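You operate a simulated robot arm through the tools that you are given. There is no shell and no other tool. Be economical: measure what you need, move in short steps, check, and stop when the job is done.

The job below is to be done with a simulated robot arm. You get a single attempt, and the scene is never put back.

Task
Glue the block with the teal band on the corner ledge and clamp it till set.
Fine: cover over to the oil size; glue all over the ledge with the blue brush, brush back; leave the yellow brush; arm over, black knob down to the green band.

It is judged by the outcome, as a careful person would: the job done as asked, and still so three seconds after it is handed in. It fails if anything else is knocked over, pushed out of place, dropped, spilled or broken. A push-on lid holds only when it is set on centred and level and pressed home; a screw cap is set on level and turned clockwise until tight.

Robot
A 6-joint arm with a two-finger parallel gripper, fixed in place. Base frame: the origin is at the foot of the arm, x ahead of it, y to its left, z up. Units: m, degrees, N and s.
With the tool pointing down near the work surface it reaches from about 0.24 to 0.64 m from the base axis. Its first joint turns from -66.0 to 66.0 degrees. Payload 2.7 kg.
The TCP is the grasp point between the finger pads, 0.023 m short of the fingertips. In the tool frame z runs along the fingers and y along their closing line. Largest opening 0.094 m; finger width 0.038, thickness 0.01; the body of the gripper, 0.054 by 0.096 m, starts 0.039 m behind the TCP.
Orientation is told as [roll, pitch, yaw] about the base's x, y, z axes, in that order, counted from this pose: with the fingers straight down and closing along the base's y, the tool's x points along the base's -x, its y along +y and its z along -z.

Tools
- The arm moves only by the tool drive_tool. Its argument "plan" is a list of rows, each a list of 7 numbers: the shift along the base's x, y, z in m, then the turn, a rotation vector about the base's x, y, z in degrees, then the opening, from 0 (shut) to 1 (fully open). In form: [[x, y, z, ax, ay, az, jaw], ...]. A call has 1 to 20 rows; each row is the pose to reach, as a shift and turn from the pose commanded when the call began. Each row takes 0.2 s and may step no farther than 0.05 m and 8.6 degrees from the row before; otherwise, or with a gripper value out of range, the whole call is refused. A pose out of reach is approached as far as the arm can. The call stops where the force on the tool passes 40 N (or 10 N more than at its start, if that is more) or the arm is blocked; 0.2 s more then pass. The fingers move at their own pace (about 0.045 m/s each) and stop on an object; they squeeze with about 25 N. The grip force told is the motor's: it shows also when the fingers shut on nothing. Time passes only in rows, and 0.2 s behind the last, so rows that repeat a pose let the fingers close. It gives the time, the measured TCP pose, the force on the tool (base axes), the opening and the grip force at its end, in the units of the frame above (readings bear some noise).
- Cameras (640 x 400 px; columns grow to the right, rows downward): "scene" is fixed at [0.066, -0.4183, 1.4216]; the picture's right is [0.87, -0.50, 0.00], its down [-0.20, -0.35, -0.91] and it looks along [0.45, 0.79, -0.41] (base axes); focal length 313 px, centre (320, 200). "wrist" rides on the gripper at [0.086, 0.016, -0.075] in the tool frame; the picture's right is [-0.18, 0.98, 0.00], its down [-0.58, -0.11, -0.81] and it looks along [-0.79, -0.15, 0.59] (tool axes); focal length 243 px, centre (320, 200). There is no depth. A picture from a camera that has moved, and an enlarged one, comes with that camera's place and axes in the base frame and with its lens.
- camera(camera): a new picture of that camera. It takes no simulated time.
- inspect(camera, box): a new picture of the part [left, top, right, bottom] of that camera's present view, enlarged. It takes no simulated time.
- finish_job(): hands the job in; it is judged then, once.

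Work in short steps. Places have to be worked out from the pictures, the camera data and where the tool is seen: move nearer, look again, correct. Check each grasp and each placing, and mend what went wrong. You have 120 turns and 84 pictures in all, those below and enlarged ones among them. Open the gripper and draw the arm clear of the work before you hand the job in, unless the task says otherwise; then end with one line.

The tools are called after "Emit:" as a command line: name --pt "numbers of a row" for each row, then --argument value for the rest, lists and objects as JSON in quotes. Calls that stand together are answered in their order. drive_tool: Moves the arm, as the interface text tells. Its arguments: {"type":"object","properties":{"plan":{"type":"array"}},"required":["plan"]} The other tools are called the same way: camera (camera) takes a picture; inspect (camera, box) takes an enlarged picture of a part of a camera's view; finish_job () hands the job in.

At the start:

```text
clock: 0.0
eef_pos: [0.3726, 0.099, 1.2787]
tool_rot: [0.0, -0.1, 0.0]
wrist_force: [0.4, 1.2, 0.1]
grip_width: 0.094
finger_force: 0.1
```

scene: 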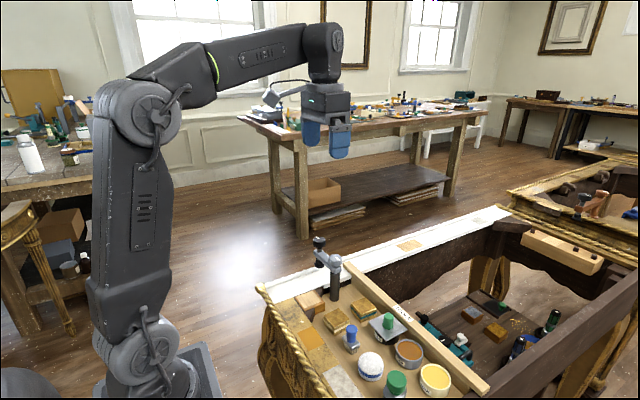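
wrist: 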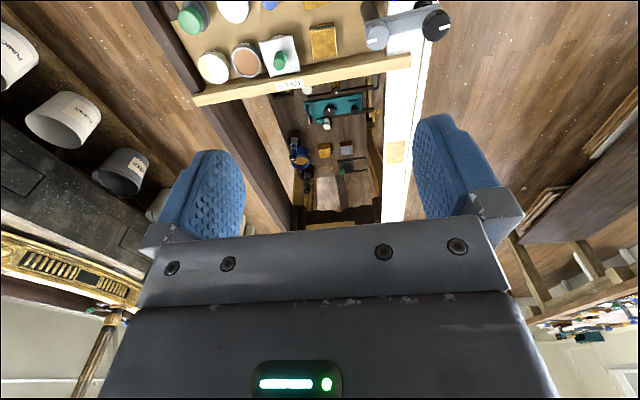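

I start by enlarging the work area in the scene view and the wrist view to identify the objects.

Emit:
inspect --camera "scene" --box '[250, 220, 490, 400]'

Emit:
inspect --camera "scene" --box '[400, 200, 640, 400]'

Emit:
inspect --camera "wrist" --box '[160, 0, 460, 230]'

```text
2.22 times, centred on (370, 310) of scene
camera zoom: at [0.066, -0.4183, 1.4216], right [0.87, -0.5, 0.0], down [-0.2, -0.35, -0.91], along [0.45, 0.79, -0.41], focal length 695 px, centre (209, -44)
```

zoom: 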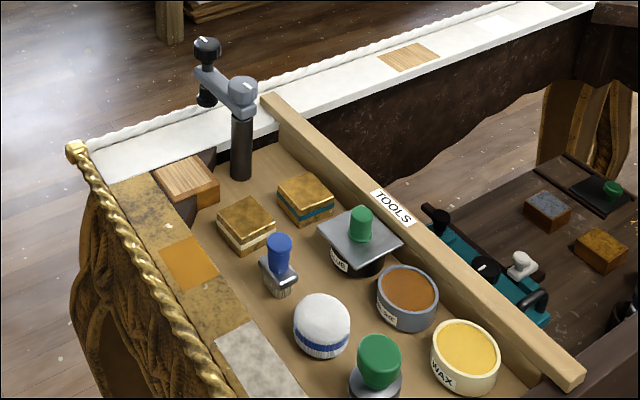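

```text
2.00 times, centred on (520, 300) of scene
camera zoom: at [0.066, -0.4183, 1.4216], right [0.87, -0.5, 0.0], down [-0.2, -0.35, -0.91], along [0.45, 0.79, -0.41], focal length 625 px, centre (-80, 0)
```

zoom: 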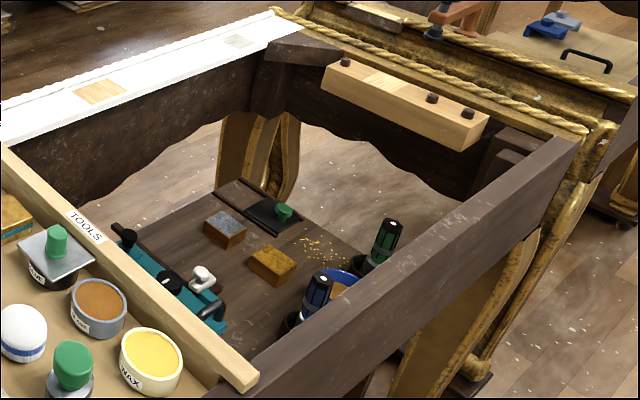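

```text
1.74 times, centred on (310, 115) of wrist
camera zoom: at [0.2866, 0.1172, 1.3535], right [0.18, 0.98, 0.0], down [0.58, -0.11, 0.81], along [0.79, -0.15, -0.59], focal length 422 px, centre (337, 348)
```

zoom: 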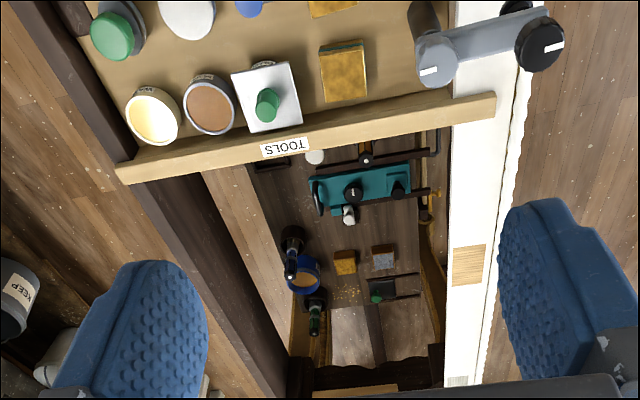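

The tray holds two blocks, the covered pot, other pots and brushes. I tilt the tool back so the wrist camera looks down on the tray.

Emit:
drive_tool --pt "0 -0.02 -0.03 0 8 0 1" --pt "0 -0.04 -0.06 0 16 0 1" --pt "0 -0.05 -0.09 0 24 0 1" --pt "0 -0.06 -0.1 0 30 0 1" --pt "0 -0.06 -0.1 0 30 0 1"

Emit:
camera --camera "wrist"

```text
clock: 1.2
eef_pos: [0.3738, 0.0406, 1.1788]
tool_rot: [0.1, 30.0, 0.1]
wrist_force: [0.5, 0.2, 0.0]
grip_width: 0.0941
finger_force: 0.0
```

```text
78 pictures are left
camera wrist: at [0.3363, 0.058, 1.2863], right [0.16, 0.98, -0.09], down [0.91, -0.11, 0.41], along [0.39, -0.15, -0.91], focal length 243 px, centre (320, 200)
```

wrist: 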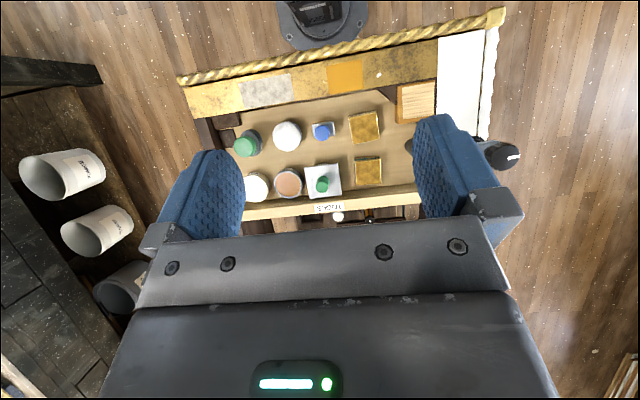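

Emit:
inspect --camera "wrist" --box '[200, 60, 360, 220]'

Emit:
inspect --camera "wrist" --box '[300, 40, 460, 200]'

Emit:
inspect --camera "scene" --box '[290, 225, 410, 325]'

Emit:
inspect --camera "scene" --box '[330, 300, 460, 400]'

```text
2.50 times, centred on (280, 140) of wrist
camera zoom: at [0.3363, 0.058, 1.2863], right [0.16, 0.98, -0.09], down [0.91, -0.11, 0.41], along [0.39, -0.15, -0.91], focal length 606 px, centre (420, 350)
```

zoom: 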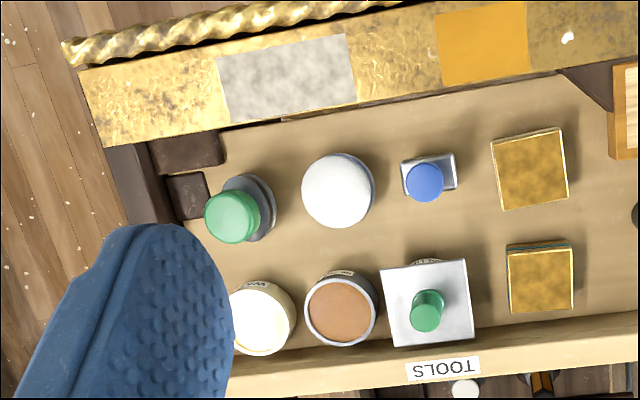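

```text
2.50 times, centred on (380, 120) of wrist
camera zoom: at [0.3363, 0.058, 1.2863], right [0.16, 0.98, -0.09], down [0.91, -0.11, 0.41], along [0.39, -0.15, -0.91], focal length 606 px, centre (170, 400)
```

zoom: 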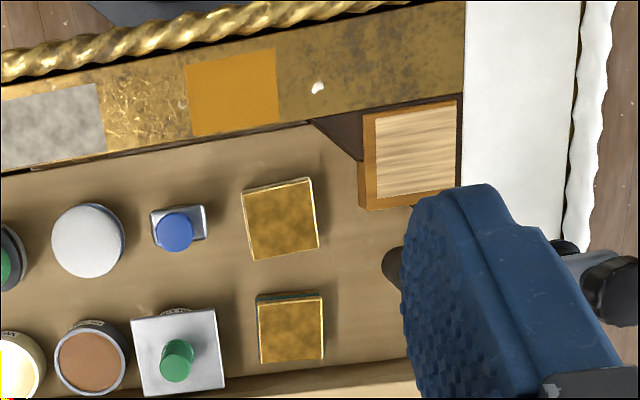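

```text
4.00 times, centred on (350, 275) of scene
camera zoom: at [0.066, -0.4183, 1.4216], right [0.87, -0.5, 0.0], down [-0.2, -0.35, -0.91], along [0.45, 0.79, -0.41], focal length 1250 px, centre (200, -100)
```

zoom: 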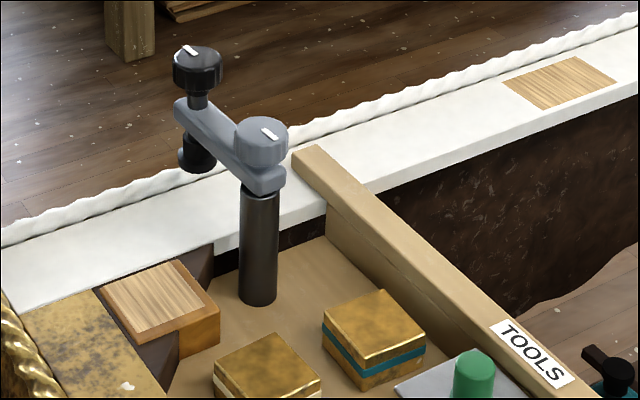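

```text
4.00 times, centred on (395, 350) of scene
camera zoom: at [0.066, -0.4183, 1.4216], right [0.87, -0.5, 0.0], down [-0.2, -0.35, -0.91], along [0.45, 0.79, -0.41], focal length 1250 px, centre (20, -400)
```

zoom: 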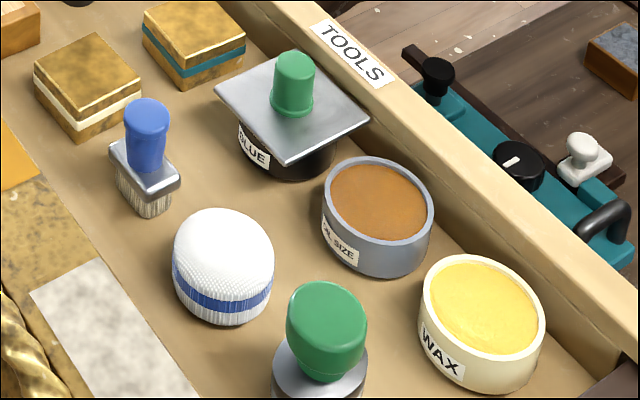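

Triangulating gives these positions:
- Cover knob: (0.490, -0.004), top about 0.868.
- Oil-size pot: (0.492, -0.078).
- Blue brush: (0.395, 0.010).
- Teal block: (0.489, 0.086).
- Ledge: (0.371, 0.180), z about 0.822.
- Clamp post: (0.452, 0.176).

I straighten the tool and go above the cover knob.

Emit:
drive_tool --pt "0.02 -0.01 -0.04 0 -8 0 0.6" --pt "0.05 -0.02 -0.08 0 -16 0 0.6" --pt "0.08 -0.03 -0.12 0 -24 0 0.6" --pt "0.1 -0.04 -0.16 0 -30 0 0.6" --pt "0.115 -0.045 -0.2 0 -30 0 0.6" --pt "0.117 -0.045 -0.24 0 -30 0 0.6" --pt "0.117 -0.045 -0.26 0 -30 0 0.6"

Emit:
camera --camera "wrist"

Emit:
camera --camera "scene"

```text
refused: row 2 steps farther than a row can; nothing moved
```

```text
73 pictures are left
camera wrist: at [0.3363, 0.058, 1.2863], right [0.16, 0.98, -0.09], down [0.91, -0.11, 0.41], along [0.39, -0.15, -0.91], focal length 243 px, centre (320, 200)
```

wrist: 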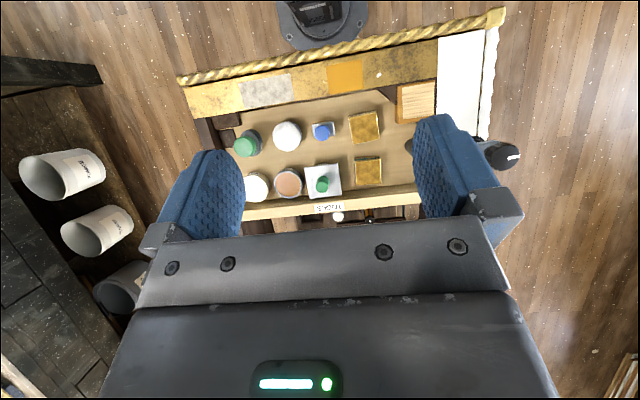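

```text
72 pictures are left
```

scene: 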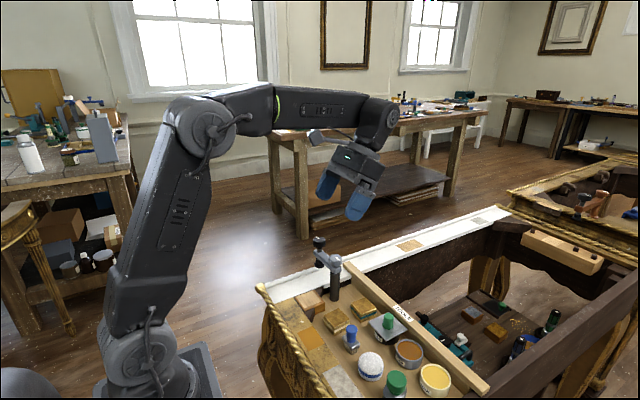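

The step was too long and nothing moved, so I repeat the move with smaller steps.

Emit:
drive_tool --pt "0.02 -0.008 -0.03 0 -8 0 0.6" --pt "0.04 -0.016 -0.06 0 -16 0 0.6" --pt "0.06 -0.024 -0.09 0 -24 0 0.6" --pt "0.08 -0.032 -0.12 0 -30 0 0.6" --pt "0.1 -0.04 -0.15 0 -30 0 0.6" --pt "0.117 -0.045 -0.185 0 -30 0 0.6" --pt "0.117 -0.045 -0.225 0 -30 0 0.6" --pt "0.117 -0.045 -0.265 0 -30 0 0.6" --pt "0.117 -0.045 -0.265 0 -30 0 0.6"

Emit:
camera --camera "wrist"

Emit:
inspect --camera "scene" --box '[290, 200, 490, 400]'

```text
clock: 3.2
eef_pos: [0.4913, -0.0064, 0.9134]
tool_rot: [-0.1, -0.1, 0.0]
wrist_force: [-1.0, 0.4, -0.2]
grip_width: 0.0562
finger_force: 0.0
```

```text
71 pictures are left
camera wrist: at [0.4047, 0.0107, 0.989], right [0.18, 0.98, 0.0], down [0.58, -0.11, 0.81], along [0.79, -0.15, -0.59], focal length 243 px, centre (320, 200)
```

wrist: 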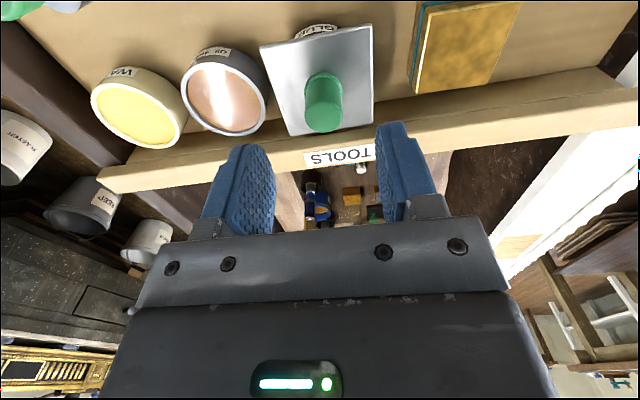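

```text
2.00 times, centred on (390, 300) of scene
camera zoom: at [0.066, -0.4183, 1.4216], right [0.87, -0.5, 0.0], down [-0.2, -0.35, -0.91], along [0.45, 0.79, -0.41], focal length 625 px, centre (180, 0)
```

zoom: 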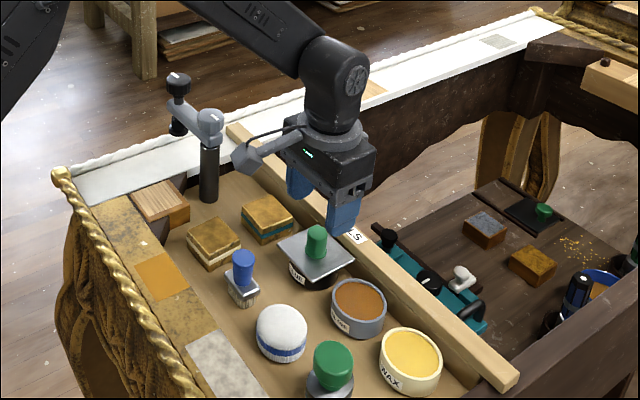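

The knob reads at (0.489, -0.003), almost under the tool. I go down and grip it.

Emit:
drive_tool --pt "-0.002 0.003 -0.025 0 0 0 0.6" --pt "-0.002 0.003 -0.045 0 0 0 0.6" --pt "-0.002 0.003 -0.055 0 0 0 0.6" --pt "-0.002 0.003 -0.055 0 0 0 0" --pt "-0.002 0.003 -0.055 0 0 0 0" --pt "-0.002 0.003 -0.055 0 0 0 0" --pt "-0.002 0.003 -0.055 0 0 0 0"

Emit:
camera --camera "wrist"

```text
clock: 4.8
eef_pos: [0.4896, -0.0045, 0.8612]
tool_rot: [-0.1, 0.0, -0.1]
wrist_force: [2.9, -16.7, -2.6]
grip_width: 0.0234
finger_force: 45.2
```

```text
69 pictures are left
camera wrist: at [0.4024, 0.0132, 0.9362], right [0.19, 0.98, 0.0], down [0.58, -0.11, 0.81], along [0.79, -0.15, -0.59], focal length 243 px, centre (320, 200)
```

wrist: 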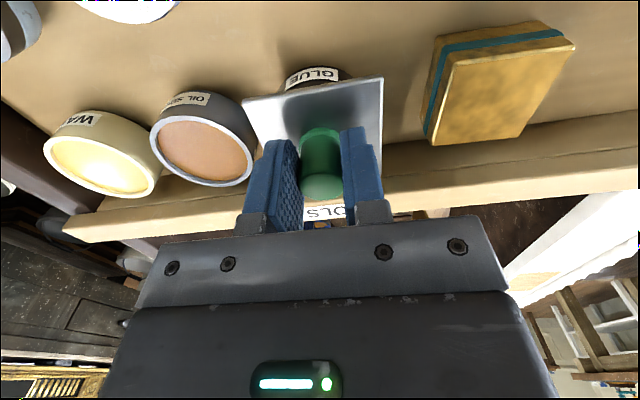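

Knob held (0.023 m wide), with a side load showing it sits about 1 mm further to -y. I relax to that side and lift gently.

Emit:
drive_tool --pt "0 -0.0012 0 0 0 0 0" --pt "0 -0.0012 0.004 0 0 0 0" --pt "0 -0.0012 0.02 0 0 0 0" --pt "0 -0.0012 0.045 0 0 0 0" --pt "0 -0.0012 0.045 0 0 0 0"

Emit:
camera --camera "wrist"

Emit:
inspect --camera "scene" --box '[330, 260, 490, 400]'

```text
clock: 5.5
eef_pos: [0.4888, -0.0043, 0.863]
tool_rot: [0.0, -0.2, -0.1]
wrist_force: [7.3, -5.1, -8.6]
grip_width: 0.0231
finger_force: 44.5
stopped in row 3: the force on the tool passed its limit (the readings are from after the stop); the commanded pose is now the measured one
```

```text
68 pictures are left
camera wrist: at [0.402, 0.0127, 0.9364], right [0.19, 0.98, 0.0], down [0.58, -0.11, 0.81], along [0.79, -0.15, -0.59], focal length 243 px, centre (320, 200)
```

wrist: 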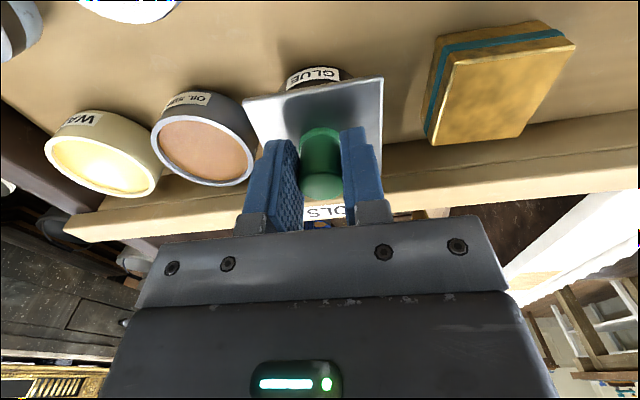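

```text
2.86 times, centred on (410, 330) of scene
camera zoom: at [0.0663, -0.4184, 1.4216], right [0.87, -0.5, 0.0], down [-0.2, -0.35, -0.91], along [0.45, 0.79, -0.41], focal length 893 px, centre (63, -171)
```

zoom: 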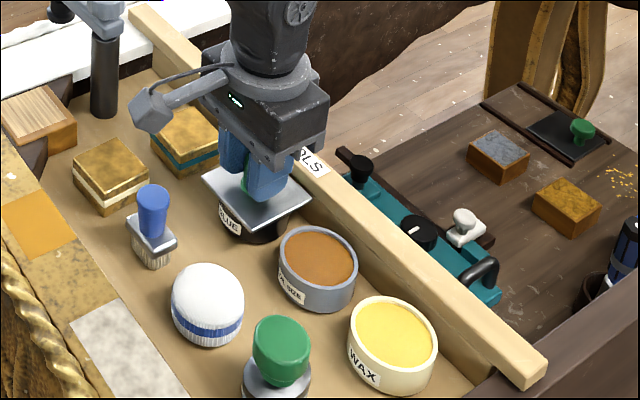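

The lid resisted: the pull passed 40 N without it coming free. I try a slower, steadier pull to learn its stiffness.

Emit:
drive_tool --pt "0 0 0.001 0 0 0 0" --pt "0 0 0.002 0 0 0 0" --pt "0 0 0.003 0 0 0 0" --pt "0 0 0.003 0 0 0 0"

```text
clock: 6.2
eef_pos: [0.4886, -0.0054, 0.8625]
tool_rot: [-0.1, -0.2, 0.0]
wrist_force: [6.9, -1.0, -7.3]
grip_width: 0.0231
finger_force: 45.1
stopped in row 3: the force on the tool passed its limit (the readings are from after the stop); the commanded pose is now the measured one
```

It won't lift at 40 N, so the cover may slide across to the oil size on a guide. I test a small push toward -y.

Emit:
drive_tool --pt "0 -0.001 0 0 0 0 0" --pt "0 -0.002 0 0 0 0 0" --pt "0 -0.003 0 0 0 0 0" --pt "0 -0.004 0 0 0 0 0" --pt "0 -0.005 0 0 0 0 0" --pt "0 -0.006 0 0 0 0 0"

Emit:
inspect --camera "wrist" --box '[130, 50, 430, 250]'

```text
clock: 7.6
eef_pos: [0.4872, -0.0118, 0.8625]
tool_rot: [0.0, -0.1, -0.2]
wrist_force: [8.3, 1.1, -8.5]
grip_width: 0.0231
finger_force: 45.0
```

```text
2.00 times, centred on (280, 150) of wrist
camera zoom: at [0.4019, 0.0061, 0.9366], right [0.19, 0.98, 0.0], down [0.58, -0.11, 0.81], along [0.79, -0.15, -0.59], focal length 485 px, centre (400, 300)
```

zoom: 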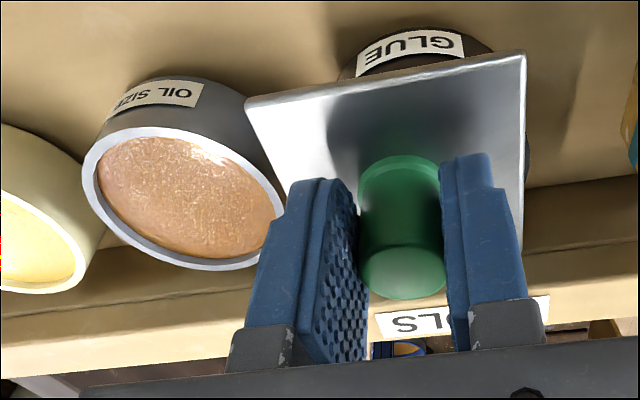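

It slides freely toward -y, so it runs on a guide. I ease off the x and z preload and keep sliding toward the oil size.

Emit:
drive_tool --pt "0.0008 -0.002 -0.0008 0 0 0 0" --pt "0.001 -0.005 -0.001 0 0 0 0" --pt "0.001 -0.008 -0.001 0 0 0 0" --pt "0.001 -0.011 -0.001 0 0 0 0" --pt "0.001 -0.014 -0.001 0 0 0 0" --pt "0.001 -0.017 -0.001 0 0 0 0" --pt "0.001 -0.02 -0.001 0 0 0 0"

Emit:
camera --camera "wrist"

```text
clock: 9.2
eef_pos: [0.4887, -0.0305, 0.8616]
tool_rot: [0.1, -0.2, -0.1]
wrist_force: [-5.6, 0.3, 26.6]
grip_width: 0.023
finger_force: 45.1
```

```text
65 pictures are left
camera wrist: at [0.4018, -0.0134, 0.9364], right [0.19, 0.98, 0.0], down [0.58, -0.11, 0.81], along [0.79, -0.15, -0.59], focal length 243 px, centre (320, 200)
```

wrist: 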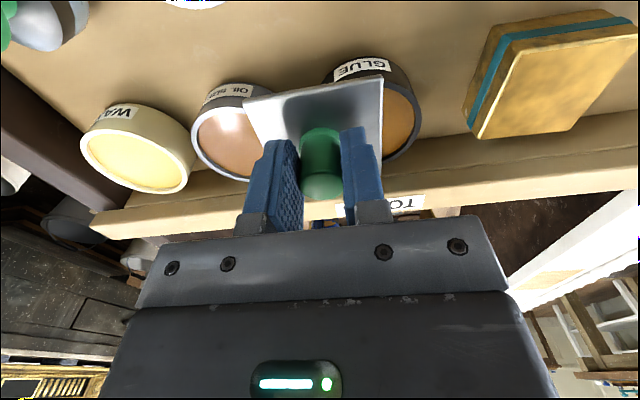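

It slides well, and the oil-size pot is just ahead. I lift 0.7 mm to shed the downward load and go on toward y = -0.075.

Emit:
drive_tool --pt "-0.0004 -0.003 0.0008 0 0 0 0" --pt "-0.0004 -0.008 0.0008 0 0 0 0" --pt "-0.0004 -0.013 0.0008 0 0 0 0" --pt "-0.0004 -0.018 0.0008 0 0 0 0" --pt "-0.0004 -0.023 0.0008 0 0 0 0" --pt "-0.0004 -0.028 0.0008 0 0 0 0" --pt "-0.0004 -0.033 0.0008 0 0 0 0" --pt "-0.0004 -0.038 0.0008 0 0 0 0" --pt "-0.0004 -0.042 0.0008 0 0 0 0" --pt "-0.0004 -0.044 0.0008 0 0 0 0"

Emit:
camera --camera "wrist"

```text
clock: 11.4
eef_pos: [0.4883, -0.0729, 0.8619]
tool_rot: [-0.1, 0.0, 0.0]
wrist_force: [6.1, 0.6, -4.8]
grip_width: 0.0232
finger_force: 45.3
```

```text
64 pictures are left
camera wrist: at [0.4021, -0.0561, 0.9367], right [0.19, 0.98, 0.0], down [0.58, -0.11, 0.81], along [0.79, -0.15, -0.59], focal length 243 px, centre (320, 200)
```

wrist: 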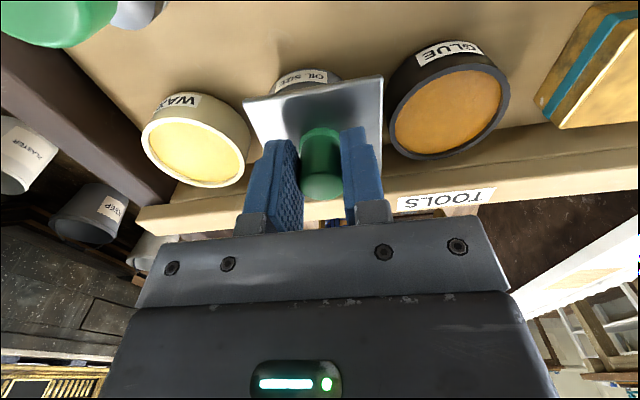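

The cover is almost centred on the oil size, with the label still a little to the left. I nudge on gently to find its stop.

Emit:
drive_tool --pt "0.0003 -0.0015 0 0 0 0 0" --pt "0.0003 -0.003 0 0 0 0 0" --pt "0.0003 -0.0045 0 0 0 0 0" --pt "0.0003 -0.0055 0 0 0 0 0" --pt "0.0003 -0.0055 0 0 0 0 0"

Emit:
camera --camera "wrist"

```text
clock: 12.6
eef_pos: [0.4872, -0.0799, 0.8619]
tool_rot: [0.2, 0.0, -0.1]
wrist_force: [11.1, -0.3, -10.1]
grip_width: 0.0232
finger_force: 45.0
```

```text
63 pictures are left
camera wrist: at [0.4019, -0.0618, 0.9365], right [0.19, 0.98, 0.0], down [0.58, -0.11, 0.81], along [0.79, -0.15, -0.59], focal length 243 px, centre (320, 200)
```

wrist: 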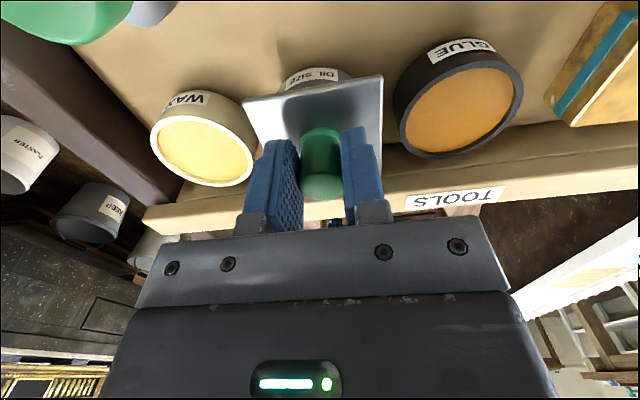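

Emit:
drive_tool --pt "0.0006 -0.001 -0.0005 0 0 0 0" --pt "0.0006 -0.002 -0.0005 0 0 0 0" --pt "0.0006 -0.002 -0.0005 0 0 0 0"

Emit:
camera --camera "wrist"

```text
clock: 13.4
eef_pos: [0.4879, -0.0799, 0.8621]
tool_rot: [0.1, 0.1, 0.0]
wrist_force: [-6.9, 0.1, 7.8]
grip_width: 0.0235
finger_force: 45.2
```

```text
62 pictures are left
camera wrist: at [0.4022, -0.0635, 0.9368], right [0.19, 0.98, 0.0], down [0.58, -0.11, 0.81], along [0.79, -0.15, -0.59], focal length 243 px, centre (320, 200)
```

wrist: 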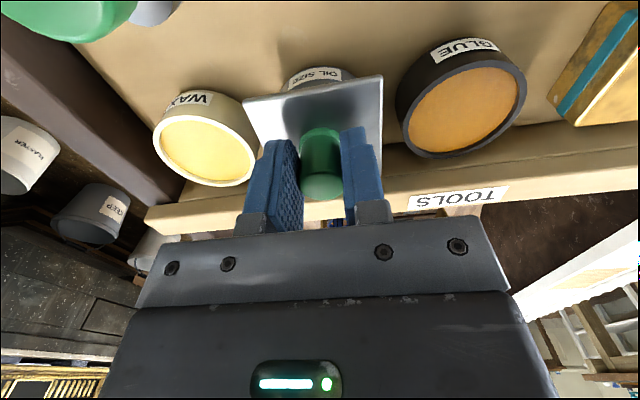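

The cover now sits centred on the oil size. I release it, rise, and check.

Emit:
drive_tool --pt "0 -0.001 0 0 0 0 0" --pt "0 -0.001 0 0 0 0 0.5" --pt "0 -0.001 0 0 0 0 0.5" --pt "0 -0.001 0 0 0 0 0.5" --pt "0 -0.001 0.03 0 0 0 0.5" --pt "0 0.0 0.07 0 0 0 0.6" --pt "-0.04 0.02 0.09 0 0 0 0.6" --pt "-0.08 0.05 0.09 0 0 0 0.6" --pt "-0.095 0.09 0.09 0 0 0 0.6" --pt "-0.095 0.09 0.09 0 0 0 0.6"

Emit:
inspect --camera "scene" --box '[280, 240, 480, 400]'

Emit:
camera --camera "wrist"

```text
clock: 15.6
eef_pos: [0.3889, 0.011, 0.9489]
tool_rot: [0.0, 0.0, -0.1]
wrist_force: [-0.8, 0.3, 0.1]
grip_width: 0.0563
finger_force: 0.0
```

```text
2.50 times, centred on (380, 320) of scene
camera zoom: at [0.066, -0.4183, 1.4216], right [0.87, -0.5, 0.0], down [-0.2, -0.35, -0.91], along [0.45, 0.79, -0.41], focal length 782 px, centre (170, -100)
```

zoom: 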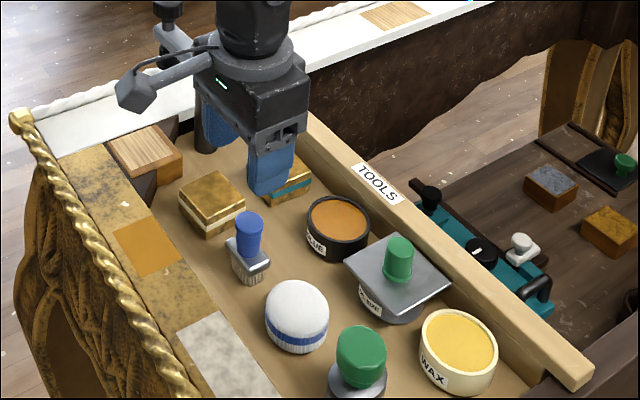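

```text
60 pictures are left
camera wrist: at [0.3024, 0.029, 1.0237], right [0.19, 0.98, 0.0], down [0.58, -0.11, 0.81], along [0.79, -0.15, -0.59], focal length 243 px, centre (320, 200)
```

wrist: 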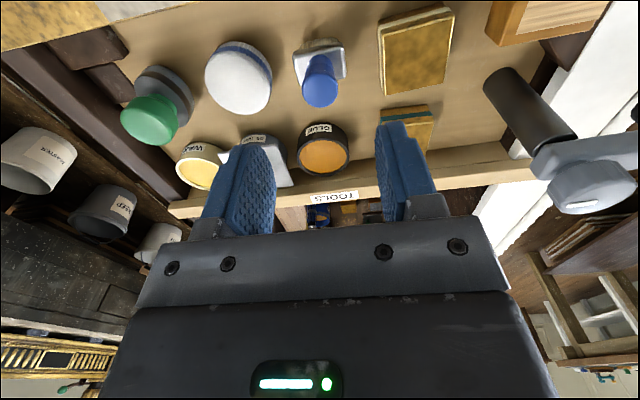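

The cover is on the oil size and the glue is open. The brush handle reads at (0.396, 0.010); I go down over it and grip.

Emit:
drive_tool --pt "0.004 -0.001 -0.03 0 0 0 0.6" --pt "0.006 -0.001 -0.06 0 0 0 0.6" --pt "0.007 -0.001 -0.085 0 0 0 0.6" --pt "0.007 -0.001 -0.101 0 0 0 0.6" --pt "0.007 -0.001 -0.101 0 0 0 0.6"

Emit:
camera --camera "wrist"

Emit:
inspect --camera "scene" --box '[310, 280, 410, 380]'

```text
clock: 16.8
eef_pos: [0.4002, 0.0082, 0.8498]
tool_rot: [0.1, 0.0, -0.1]
wrist_force: [0.7, 0.5, 0.4]
grip_width: 0.056
finger_force: 0.1
```

```text
59 pictures are left
camera wrist: at [0.3145, 0.0265, 0.9235], right [0.19, 0.98, 0.0], down [0.58, -0.11, 0.81], along [0.79, -0.15, -0.59], focal length 243 px, centre (320, 200)
```

wrist: 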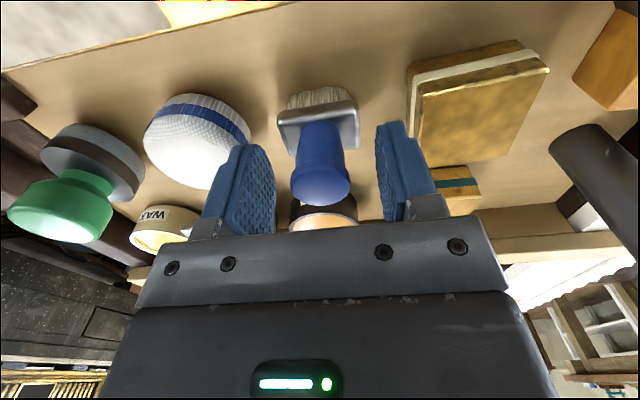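

```text
4.00 times, centred on (360, 330) of scene
camera zoom: at [0.066, -0.4183, 1.4216], right [0.87, -0.5, 0.0], down [-0.2, -0.35, -0.91], along [0.45, 0.79, -0.41], focal length 1250 px, centre (160, -320)
```

zoom: 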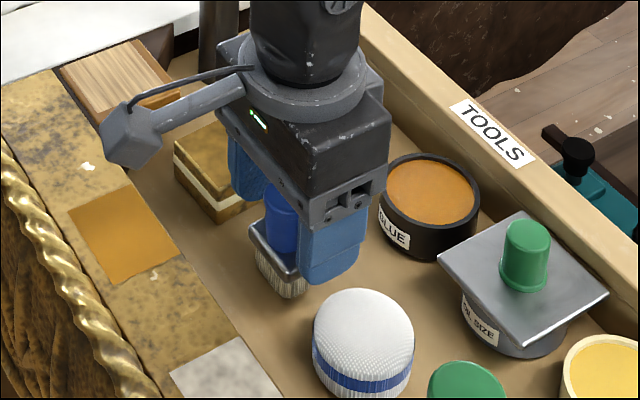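

The handle is centred between the fingers and the tips stay above the ferrule. I close on it.

Emit:
drive_tool --pt "0 0 0 0 0 0 0" --pt "0 0 0 0 0 0 0" --pt "0 0 0 0 0 0 0" --pt "0 0 0 0 0 0 0"

Emit:
drive_tool --pt "0 0 0.015 0 0 0 0" --pt "0 0 0.04 0 0 0 0" --pt "0 0 0.07 0 0 0 0" --pt "0 0 0.07 0 0 0 0"

Emit:
camera --camera "wrist"

Emit:
inspect --camera "scene" --box '[310, 220, 430, 340]'

```text
clock: 17.8
eef_pos: [0.401, 0.0082, 0.8489]
tool_rot: [0.0, -0.1, 0.0]
wrist_force: [0.4, 0.8, 0.1]
grip_width: 0.0227
finger_force: 25.3
```

```text
clock: 18.8
eef_pos: [0.4004, 0.0075, 0.9194]
tool_rot: [0.1, -0.1, -0.1]
wrist_force: [0.1, 0.1, -0.5]
grip_width: 0.023
finger_force: 24.8
```

```text
57 pictures are left
camera wrist: at [0.3146, 0.025, 0.9947], right [0.19, 0.98, 0.0], down [0.58, -0.11, 0.81], along [0.79, -0.15, -0.59], focal length 243 px, centre (320, 200)
```

wrist: 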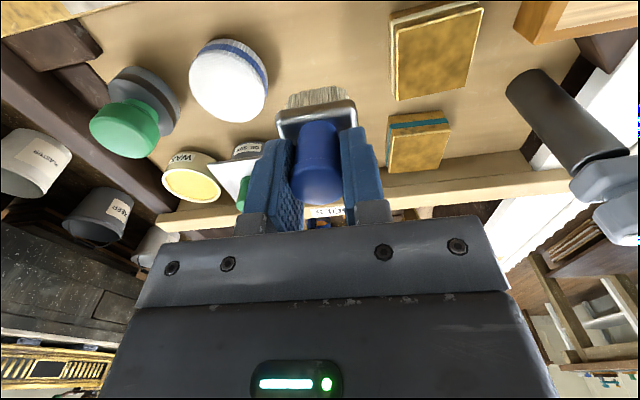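

```text
3.33 times, centred on (370, 280) of scene
camera zoom: at [0.066, -0.4183, 1.4216], right [0.87, -0.5, 0.0], down [-0.2, -0.35, -0.91], along [0.45, 0.79, -0.41], focal length 1042 px, centre (153, -67)
```

zoom: 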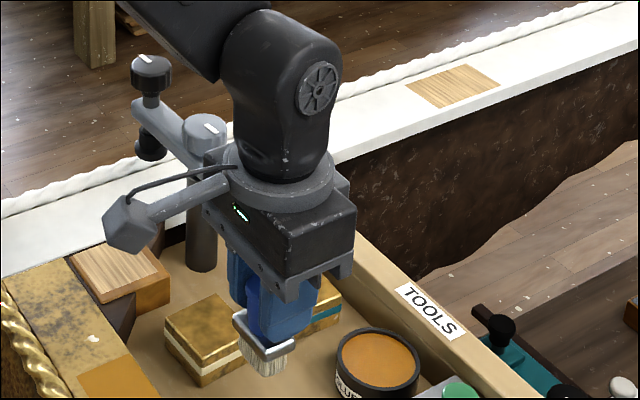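

The brush is held about 6 mm behind the TCP in x. I carry it over the glue pot at (0.489, -0.0045) and stop just above to check.

Emit:
drive_tool --pt "0.03 -0.004 0 0 0 0 0" --pt "0.065 -0.008 0 0 0 0 0" --pt "0.0945 -0.012 0 0 0 0 0" --pt "0.0945 -0.012 -0.03 0 0 0 0" --pt "0.0945 -0.012 -0.03 0 0 0 0"

Emit:
camera --camera "wrist"

Emit:
inspect --camera "scene" --box '[340, 240, 460, 360]'

```text
clock: 20.0
eef_pos: [0.4955, -0.0045, 0.8894]
tool_rot: [0.0, -0.2, -0.1]
wrist_force: [-0.5, 0.7, -1.1]
grip_width: 0.023
finger_force: 25.3
```

```text
55 pictures are left
camera wrist: at [0.4086, 0.0132, 0.9636], right [0.19, 0.98, 0.0], down [0.58, -0.11, 0.81], along [0.79, -0.15, -0.59], focal length 243 px, centre (320, 200)
```

wrist: 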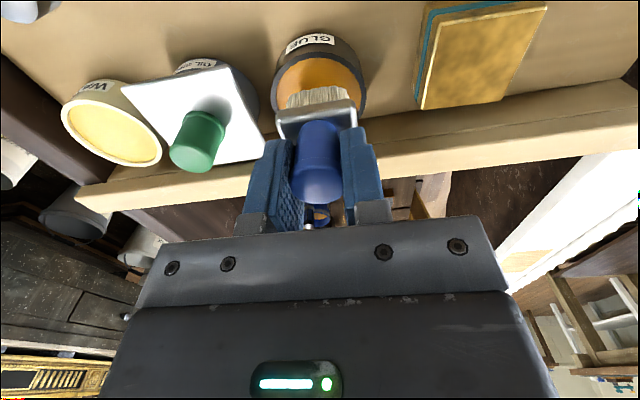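

```text
3.33 times, centred on (400, 300) of scene
camera zoom: at [0.066, -0.4183, 1.4216], right [0.87, -0.5, 0.0], down [-0.2, -0.35, -0.91], along [0.45, 0.79, -0.41], focal length 1042 px, centre (53, -133)
```

zoom: 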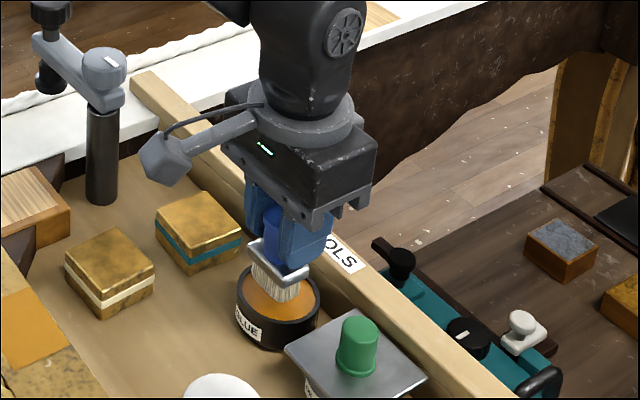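

The bristles are over the glue. I dip straight down 24 mm and come back up slowly.

Emit:
drive_tool --pt "0 0 -0.01 0 0 0 0" --pt "0 0 -0.018 0 0 0 0" --pt "0 0 -0.024 0 0 0 0" --pt "0 0 -0.024 0 0 0 0" --pt "0 0 -0.024 0 0 0 0"

Emit:
inspect --camera "scene" --box '[340, 240, 460, 360]'

```text
clock: 20.9
eef_pos: [0.4984, -0.0053, 0.8725]
tool_rot: [0.0, -0.7, -0.1]
wrist_force: [-0.6, 0.3, 3.9]
grip_width: 0.0227
finger_force: 25.2
stopped in row 4: the force on the tool passed its limit (the readings are from after the stop); the commanded pose is now the measured one
```

```text
3.33 times, centred on (400, 300) of scene
camera zoom: at [0.0659, -0.4183, 1.4216], right [0.87, -0.5, 0.0], down [-0.2, -0.35, -0.91], along [0.45, 0.79, -0.41], focal length 1042 px, centre (53, -133)
```

zoom: 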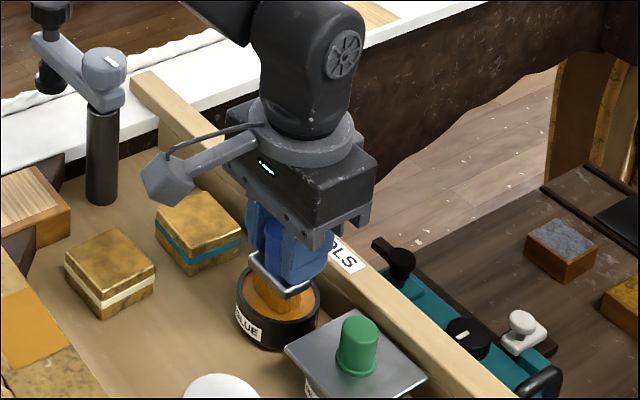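

The bristles have turned glue-coloured. I lift out and check the brush is still straight in the grip.

Emit:
drive_tool --pt "0 0 0.015 0 0 0 0" --pt "0 0 0.035 0 0 0 0" --pt "0 0 0.055 0 0.5 0 0" --pt "0 0 0.055 0 0.5 0 0"

Emit:
camera --camera "wrist"

Emit:
inspect --camera "scene" --box '[340, 220, 460, 340]'

```text
clock: 21.9
eef_pos: [0.4967, -0.0031, 0.9275]
tool_rot: [0.0, -0.1, 0.0]
wrist_force: [0.0, -0.7, -0.5]
grip_width: 0.0229
finger_force: 25.0
```

```text
52 pictures are left
camera wrist: at [0.4091, 0.0144, 1.0016], right [0.18, 0.98, 0.0], down [0.58, -0.11, 0.81], along [0.79, -0.15, -0.59], focal length 243 px, centre (320, 200)
```

wrist: 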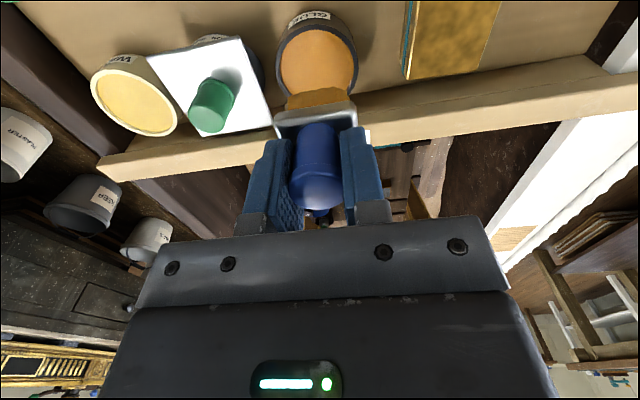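

```text
3.33 times, centred on (400, 280) of scene
camera zoom: at [0.066, -0.4183, 1.4216], right [0.87, -0.5, 0.0], down [-0.2, -0.35, -0.91], along [0.45, 0.79, -0.41], focal length 1042 px, centre (53, -67)
```

zoom: 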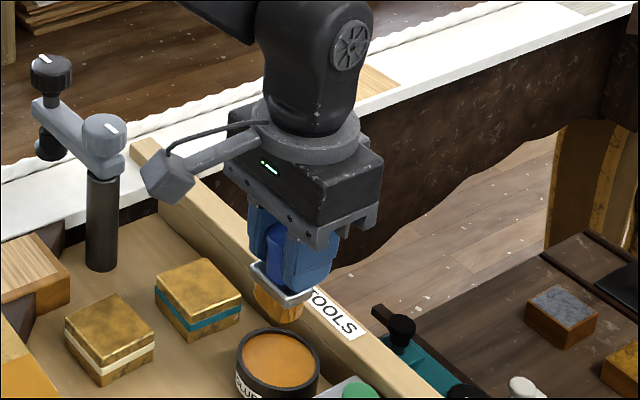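

Brush loaded and straight. I move over to the corner, staying short in x, so the wrist camera can see the ledge.

Emit:
drive_tool --pt "-0.04 0.02 0.005 0 0 0 0" --pt "-0.08 0.045 0.01 0 0 0 0" --pt "-0.12 0.07 0.015 0 0 0 0" --pt "-0.155 0.1 0.015 0 0 0 0" --pt "-0.185 0.13 0.015 0 0 0 0" --pt "-0.2 0.165 0.015 0 0 0 0" --pt "-0.2 0.175 0.015 0 0 0 0" --pt "-0.2 0.175 0.015 0 0 0 0"

Emit:
camera --camera "wrist"

```text
clock: 23.6
eef_pos: [0.2963, 0.1722, 0.9401]
tool_rot: [0.0, -0.2, 0.0]
wrist_force: [0.3, 0.2, -0.6]
grip_width: 0.0227
finger_force: 25.2
```

```text
50 pictures are left
camera wrist: at [0.2096, 0.1899, 1.0151], right [0.18, 0.98, 0.0], down [0.58, -0.11, 0.81], along [0.79, -0.15, -0.59], focal length 243 px, centre (320, 200)
```

wrist: 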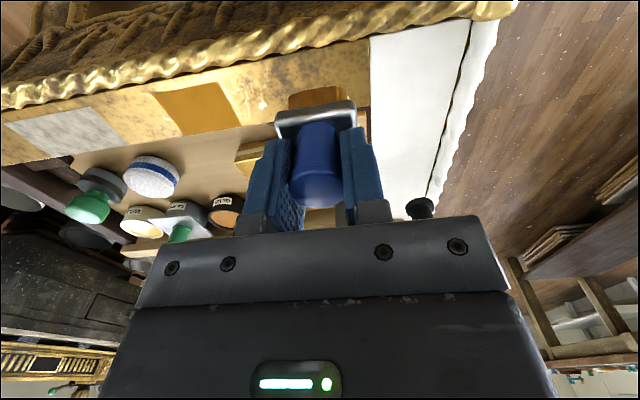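

The brush hides the ledge, but two earlier views agree that the patch spans x 0.343–0.400 and y 0.152–0.205 at z about 0.822. I move above one corner of it and lower gently to find contact.

Emit:
drive_tool --pt "0.03 0.0 0 0 0 0 0" --pt "0.06 0.0 -0.01 0 0 0 0" --pt "0.066 -0.002 -0.03 0 0 0 0" --pt "0.066 -0.002 -0.04 0 0 0 0" --pt "0.066 -0.002 -0.04 0 0 0 0"

Emit:
inspect --camera "scene" --box '[270, 230, 390, 350]'

Emit:
inspect --camera "wrist" --box '[220, 30, 420, 180]'

```text
clock: 24.9
eef_pos: [0.3615, 0.1701, 0.9032]
tool_rot: [-0.1, -0.1, -0.1]
wrist_force: [0.1, 0.3, 0.5]
grip_width: 0.0228
finger_force: 24.8
```

```text
3.33 times, centred on (330, 290) of scene
camera zoom: at [0.066, -0.4183, 1.4216], right [0.87, -0.5, 0.0], down [-0.2, -0.35, -0.91], along [0.45, 0.79, -0.41], focal length 1042 px, centre (287, -100)
```

zoom: 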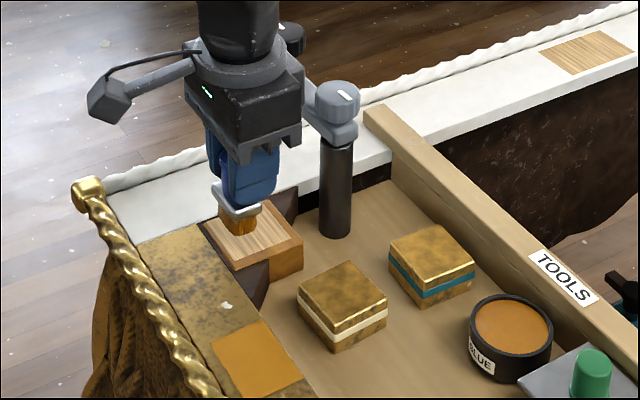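

```text
2.67 times, centred on (320, 105) of wrist
camera zoom: at [0.2763, 0.1856, 0.9774], right [0.18, 0.98, 0.0], down [0.58, -0.11, 0.81], along [0.79, -0.15, -0.59], focal length 647 px, centre (320, 453)
```

zoom: 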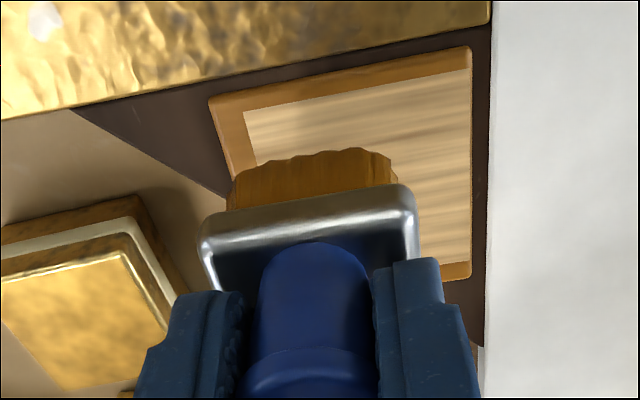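

The view shows the bristles over the patch's -x,-y corner, spanning y 0.152–0.187 with the near edge at x 0.350. I lower in small steps until the bristles touch.

Emit:
drive_tool --pt "-0.003 0.001 -0.006 0 0 0 0" --pt "-0.003 0.001 -0.01 0 0 0 0" --pt "-0.003 0.001 -0.013 0 0 0 0" --pt "-0.003 0.001 -0.015 0 0 0 0" --pt "-0.003 0.001 -0.017 0 0 0 0" --pt "-0.003 0.001 -0.0185 0 0 0 0"

Emit:
inspect --camera "wrist" --box '[220, 30, 420, 180]'

```text
clock: 26.2
eef_pos: [0.3595, 0.1694, 0.8827]
tool_rot: [0.0, 0.0, 0.0]
wrist_force: [-0.5, 0.7, -1.2]
grip_width: 0.023
finger_force: 25.1
```

```text
2.67 times, centred on (320, 105) of wrist
camera zoom: at [0.2738, 0.1868, 0.9585], right [0.18, 0.98, 0.0], down [0.58, -0.11, 0.81], along [0.79, -0.15, -0.59], focal length 647 px, centre (320, 453)
```

zoom: 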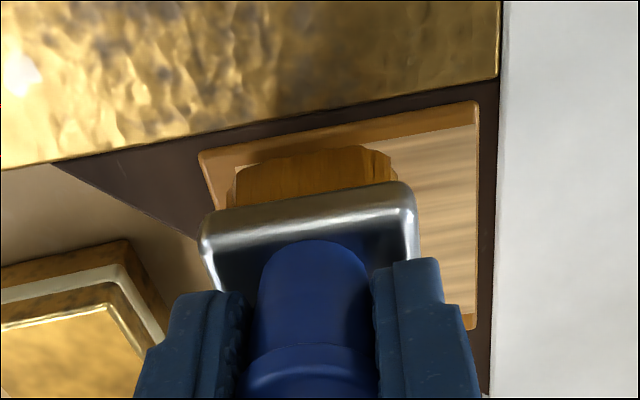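

No contact yet, so I continue down gently.

Emit:
drive_tool --pt "0 0 -0.0015 0 0 0 0" --pt "0 0 -0.003 0 0 0 0" --pt "0 0 -0.0045 0 0 0 0" --pt "0 0 -0.0055 0 0 0 0"

Emit:
inspect --camera "wrist" --box '[220, 30, 420, 180]'

```text
clock: 27.2
eef_pos: [0.3613, 0.1691, 0.8792]
tool_rot: [0.0, -0.1, 0.0]
wrist_force: [-4.8, -2.8, 12.5]
grip_width: 0.0231
finger_force: 25.0
```

```text
2.67 times, centred on (320, 105) of wrist
camera zoom: at [0.2747, 0.1865, 0.9537], right [0.18, 0.98, 0.0], down [0.58, -0.11, 0.81], along [0.79, -0.15, -0.59], focal length 647 px, centre (320, 453)
```

zoom: 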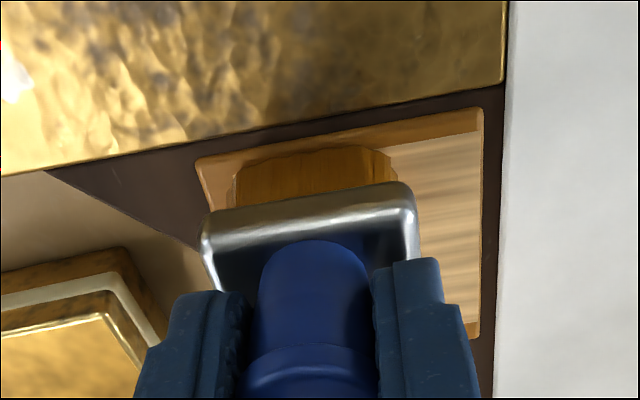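

Touching at about 12 N. I stroke to +x along the -y half, step over to +y, stroke back, and look.

Emit:
drive_tool --pt "0.006 0 0 0 0 0 0" --pt "0.012 0 0 0 0 0 0" --pt "0.018 0 0 0 0 0 0" --pt "0.024 0 0 0 0 0 0" --pt "0.03 0 0 0 0 0 0" --pt "0.03 0.006 0 0 0 0 0" --pt "0.03 0.012 0 0 0 0 0" --pt "0.03 0.019 0 0 0 0 0" --pt "0.024 0.019 0 0 0 0 0" --pt "0.018 0.019 0 0 0 0 0" --pt "0.012 0.019 0 0 0 0 0" --pt "0.006 0.019 0 0 0 0 0" --pt "0 0.019 0 0 0 0 0" --pt "-0.001 0.019 0 0 0 0 0"

Emit:
inspect --camera "wrist" --box '[220, 30, 420, 180]'

Emit:
inspect --camera "scene" --box '[280, 260, 360, 330]'

```text
clock: 30.2
eef_pos: [0.3587, 0.1877, 0.8781]
tool_rot: [0.0, -0.1, 0.0]
wrist_force: [0.5, -1.1, -0.3]
grip_width: 0.0229
finger_force: 24.9
```

```text
2.67 times, centred on (320, 105) of wrist
camera zoom: at [0.2727, 0.2056, 0.9535], right [0.18, 0.98, 0.0], down [0.58, -0.11, 0.81], along [0.79, -0.15, -0.59], focal length 647 px, centre (320, 453)
```

zoom: 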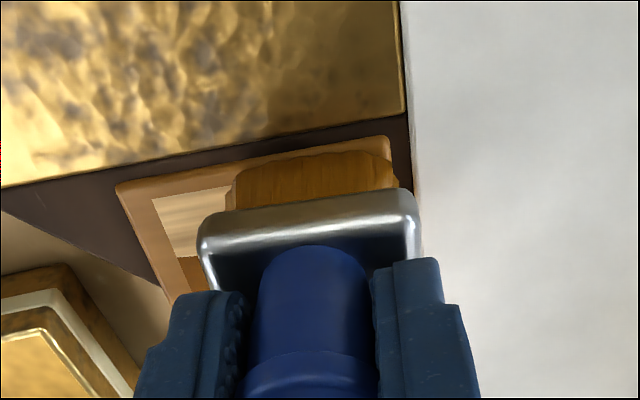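

```text
5.71 times, centred on (320, 295) of scene
camera zoom: at [0.066, -0.4183, 1.4216], right [0.87, -0.5, 0.0], down [-0.2, -0.35, -0.91], along [0.45, 0.79, -0.41], focal length 1786 px, centre (320, -343)
```

zoom: 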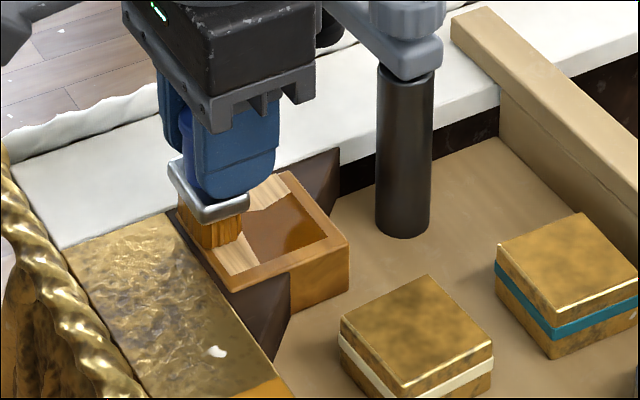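

Glue went on only where the bristles pressed. Bare wood remains at the -x,-y corner and along +y, so I press about 2 mm lower and repeat the strokes.

Emit:
drive_tool --pt "0 0 -0.001 0 0 0 0" --pt "0 0 -0.002 0 0 0 0" --pt "0 0 -0.003 0 0 0 0"

Emit:
drive_tool --pt "0.006 0 0 0 0 0 0" --pt "0.012 0 0 0 0 0 0" --pt "0.018 0 0 0 0 0 0" --pt "0.024 0 0 0 0 0 0" --pt "0.03 0 0 0 0 0 0" --pt "0.03 0 0 0 0 0 0"

Emit:
inspect --camera "scene" --box '[280, 260, 360, 330]'

Emit:
inspect --camera "wrist" --box '[220, 0, 420, 180]'

```text
clock: 31.1
eef_pos: [0.3605, 0.1893, 0.8768]
tool_rot: [0.0, -0.2, 0.0]
wrist_force: [-5.5, -2.9, 19.8]
grip_width: 0.023
finger_force: 25.2
```

```text
clock: 32.5
eef_pos: [0.3877, 0.1897, 0.8758]
tool_rot: [0.1, -0.2, 0.0]
wrist_force: [-20.4, 2.7, 33.0]
grip_width: 0.0226
finger_force: 25.3
```

```text
5.71 times, centred on (320, 295) of scene
camera zoom: at [0.065, -0.4185, 1.4216], right [0.87, -0.5, 0.0], down [-0.2, -0.35, -0.91], along [0.45, 0.79, -0.41], focal length 1786 px, centre (320, -343)
```

zoom: 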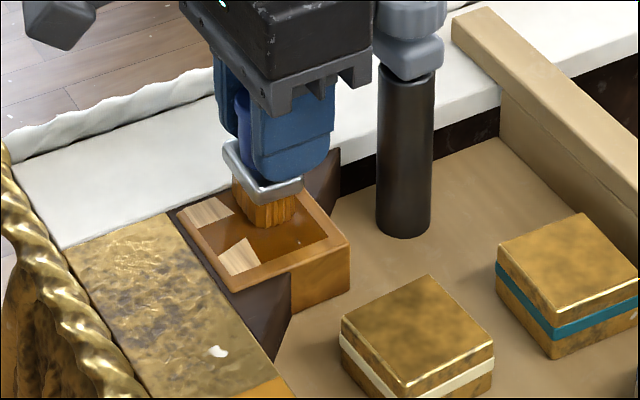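

```text
2.22 times, centred on (320, 90) of wrist
camera zoom: at [0.3021, 0.2067, 0.95], right [0.18, 0.98, 0.0], down [0.58, -0.11, 0.81], along [0.79, -0.15, -0.59], focal length 539 px, centre (320, 444)
```

zoom: 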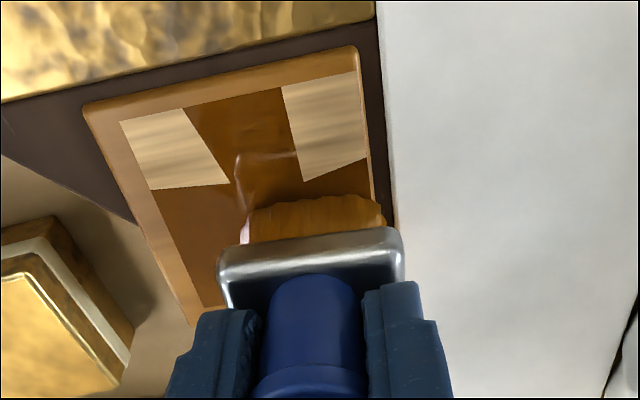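

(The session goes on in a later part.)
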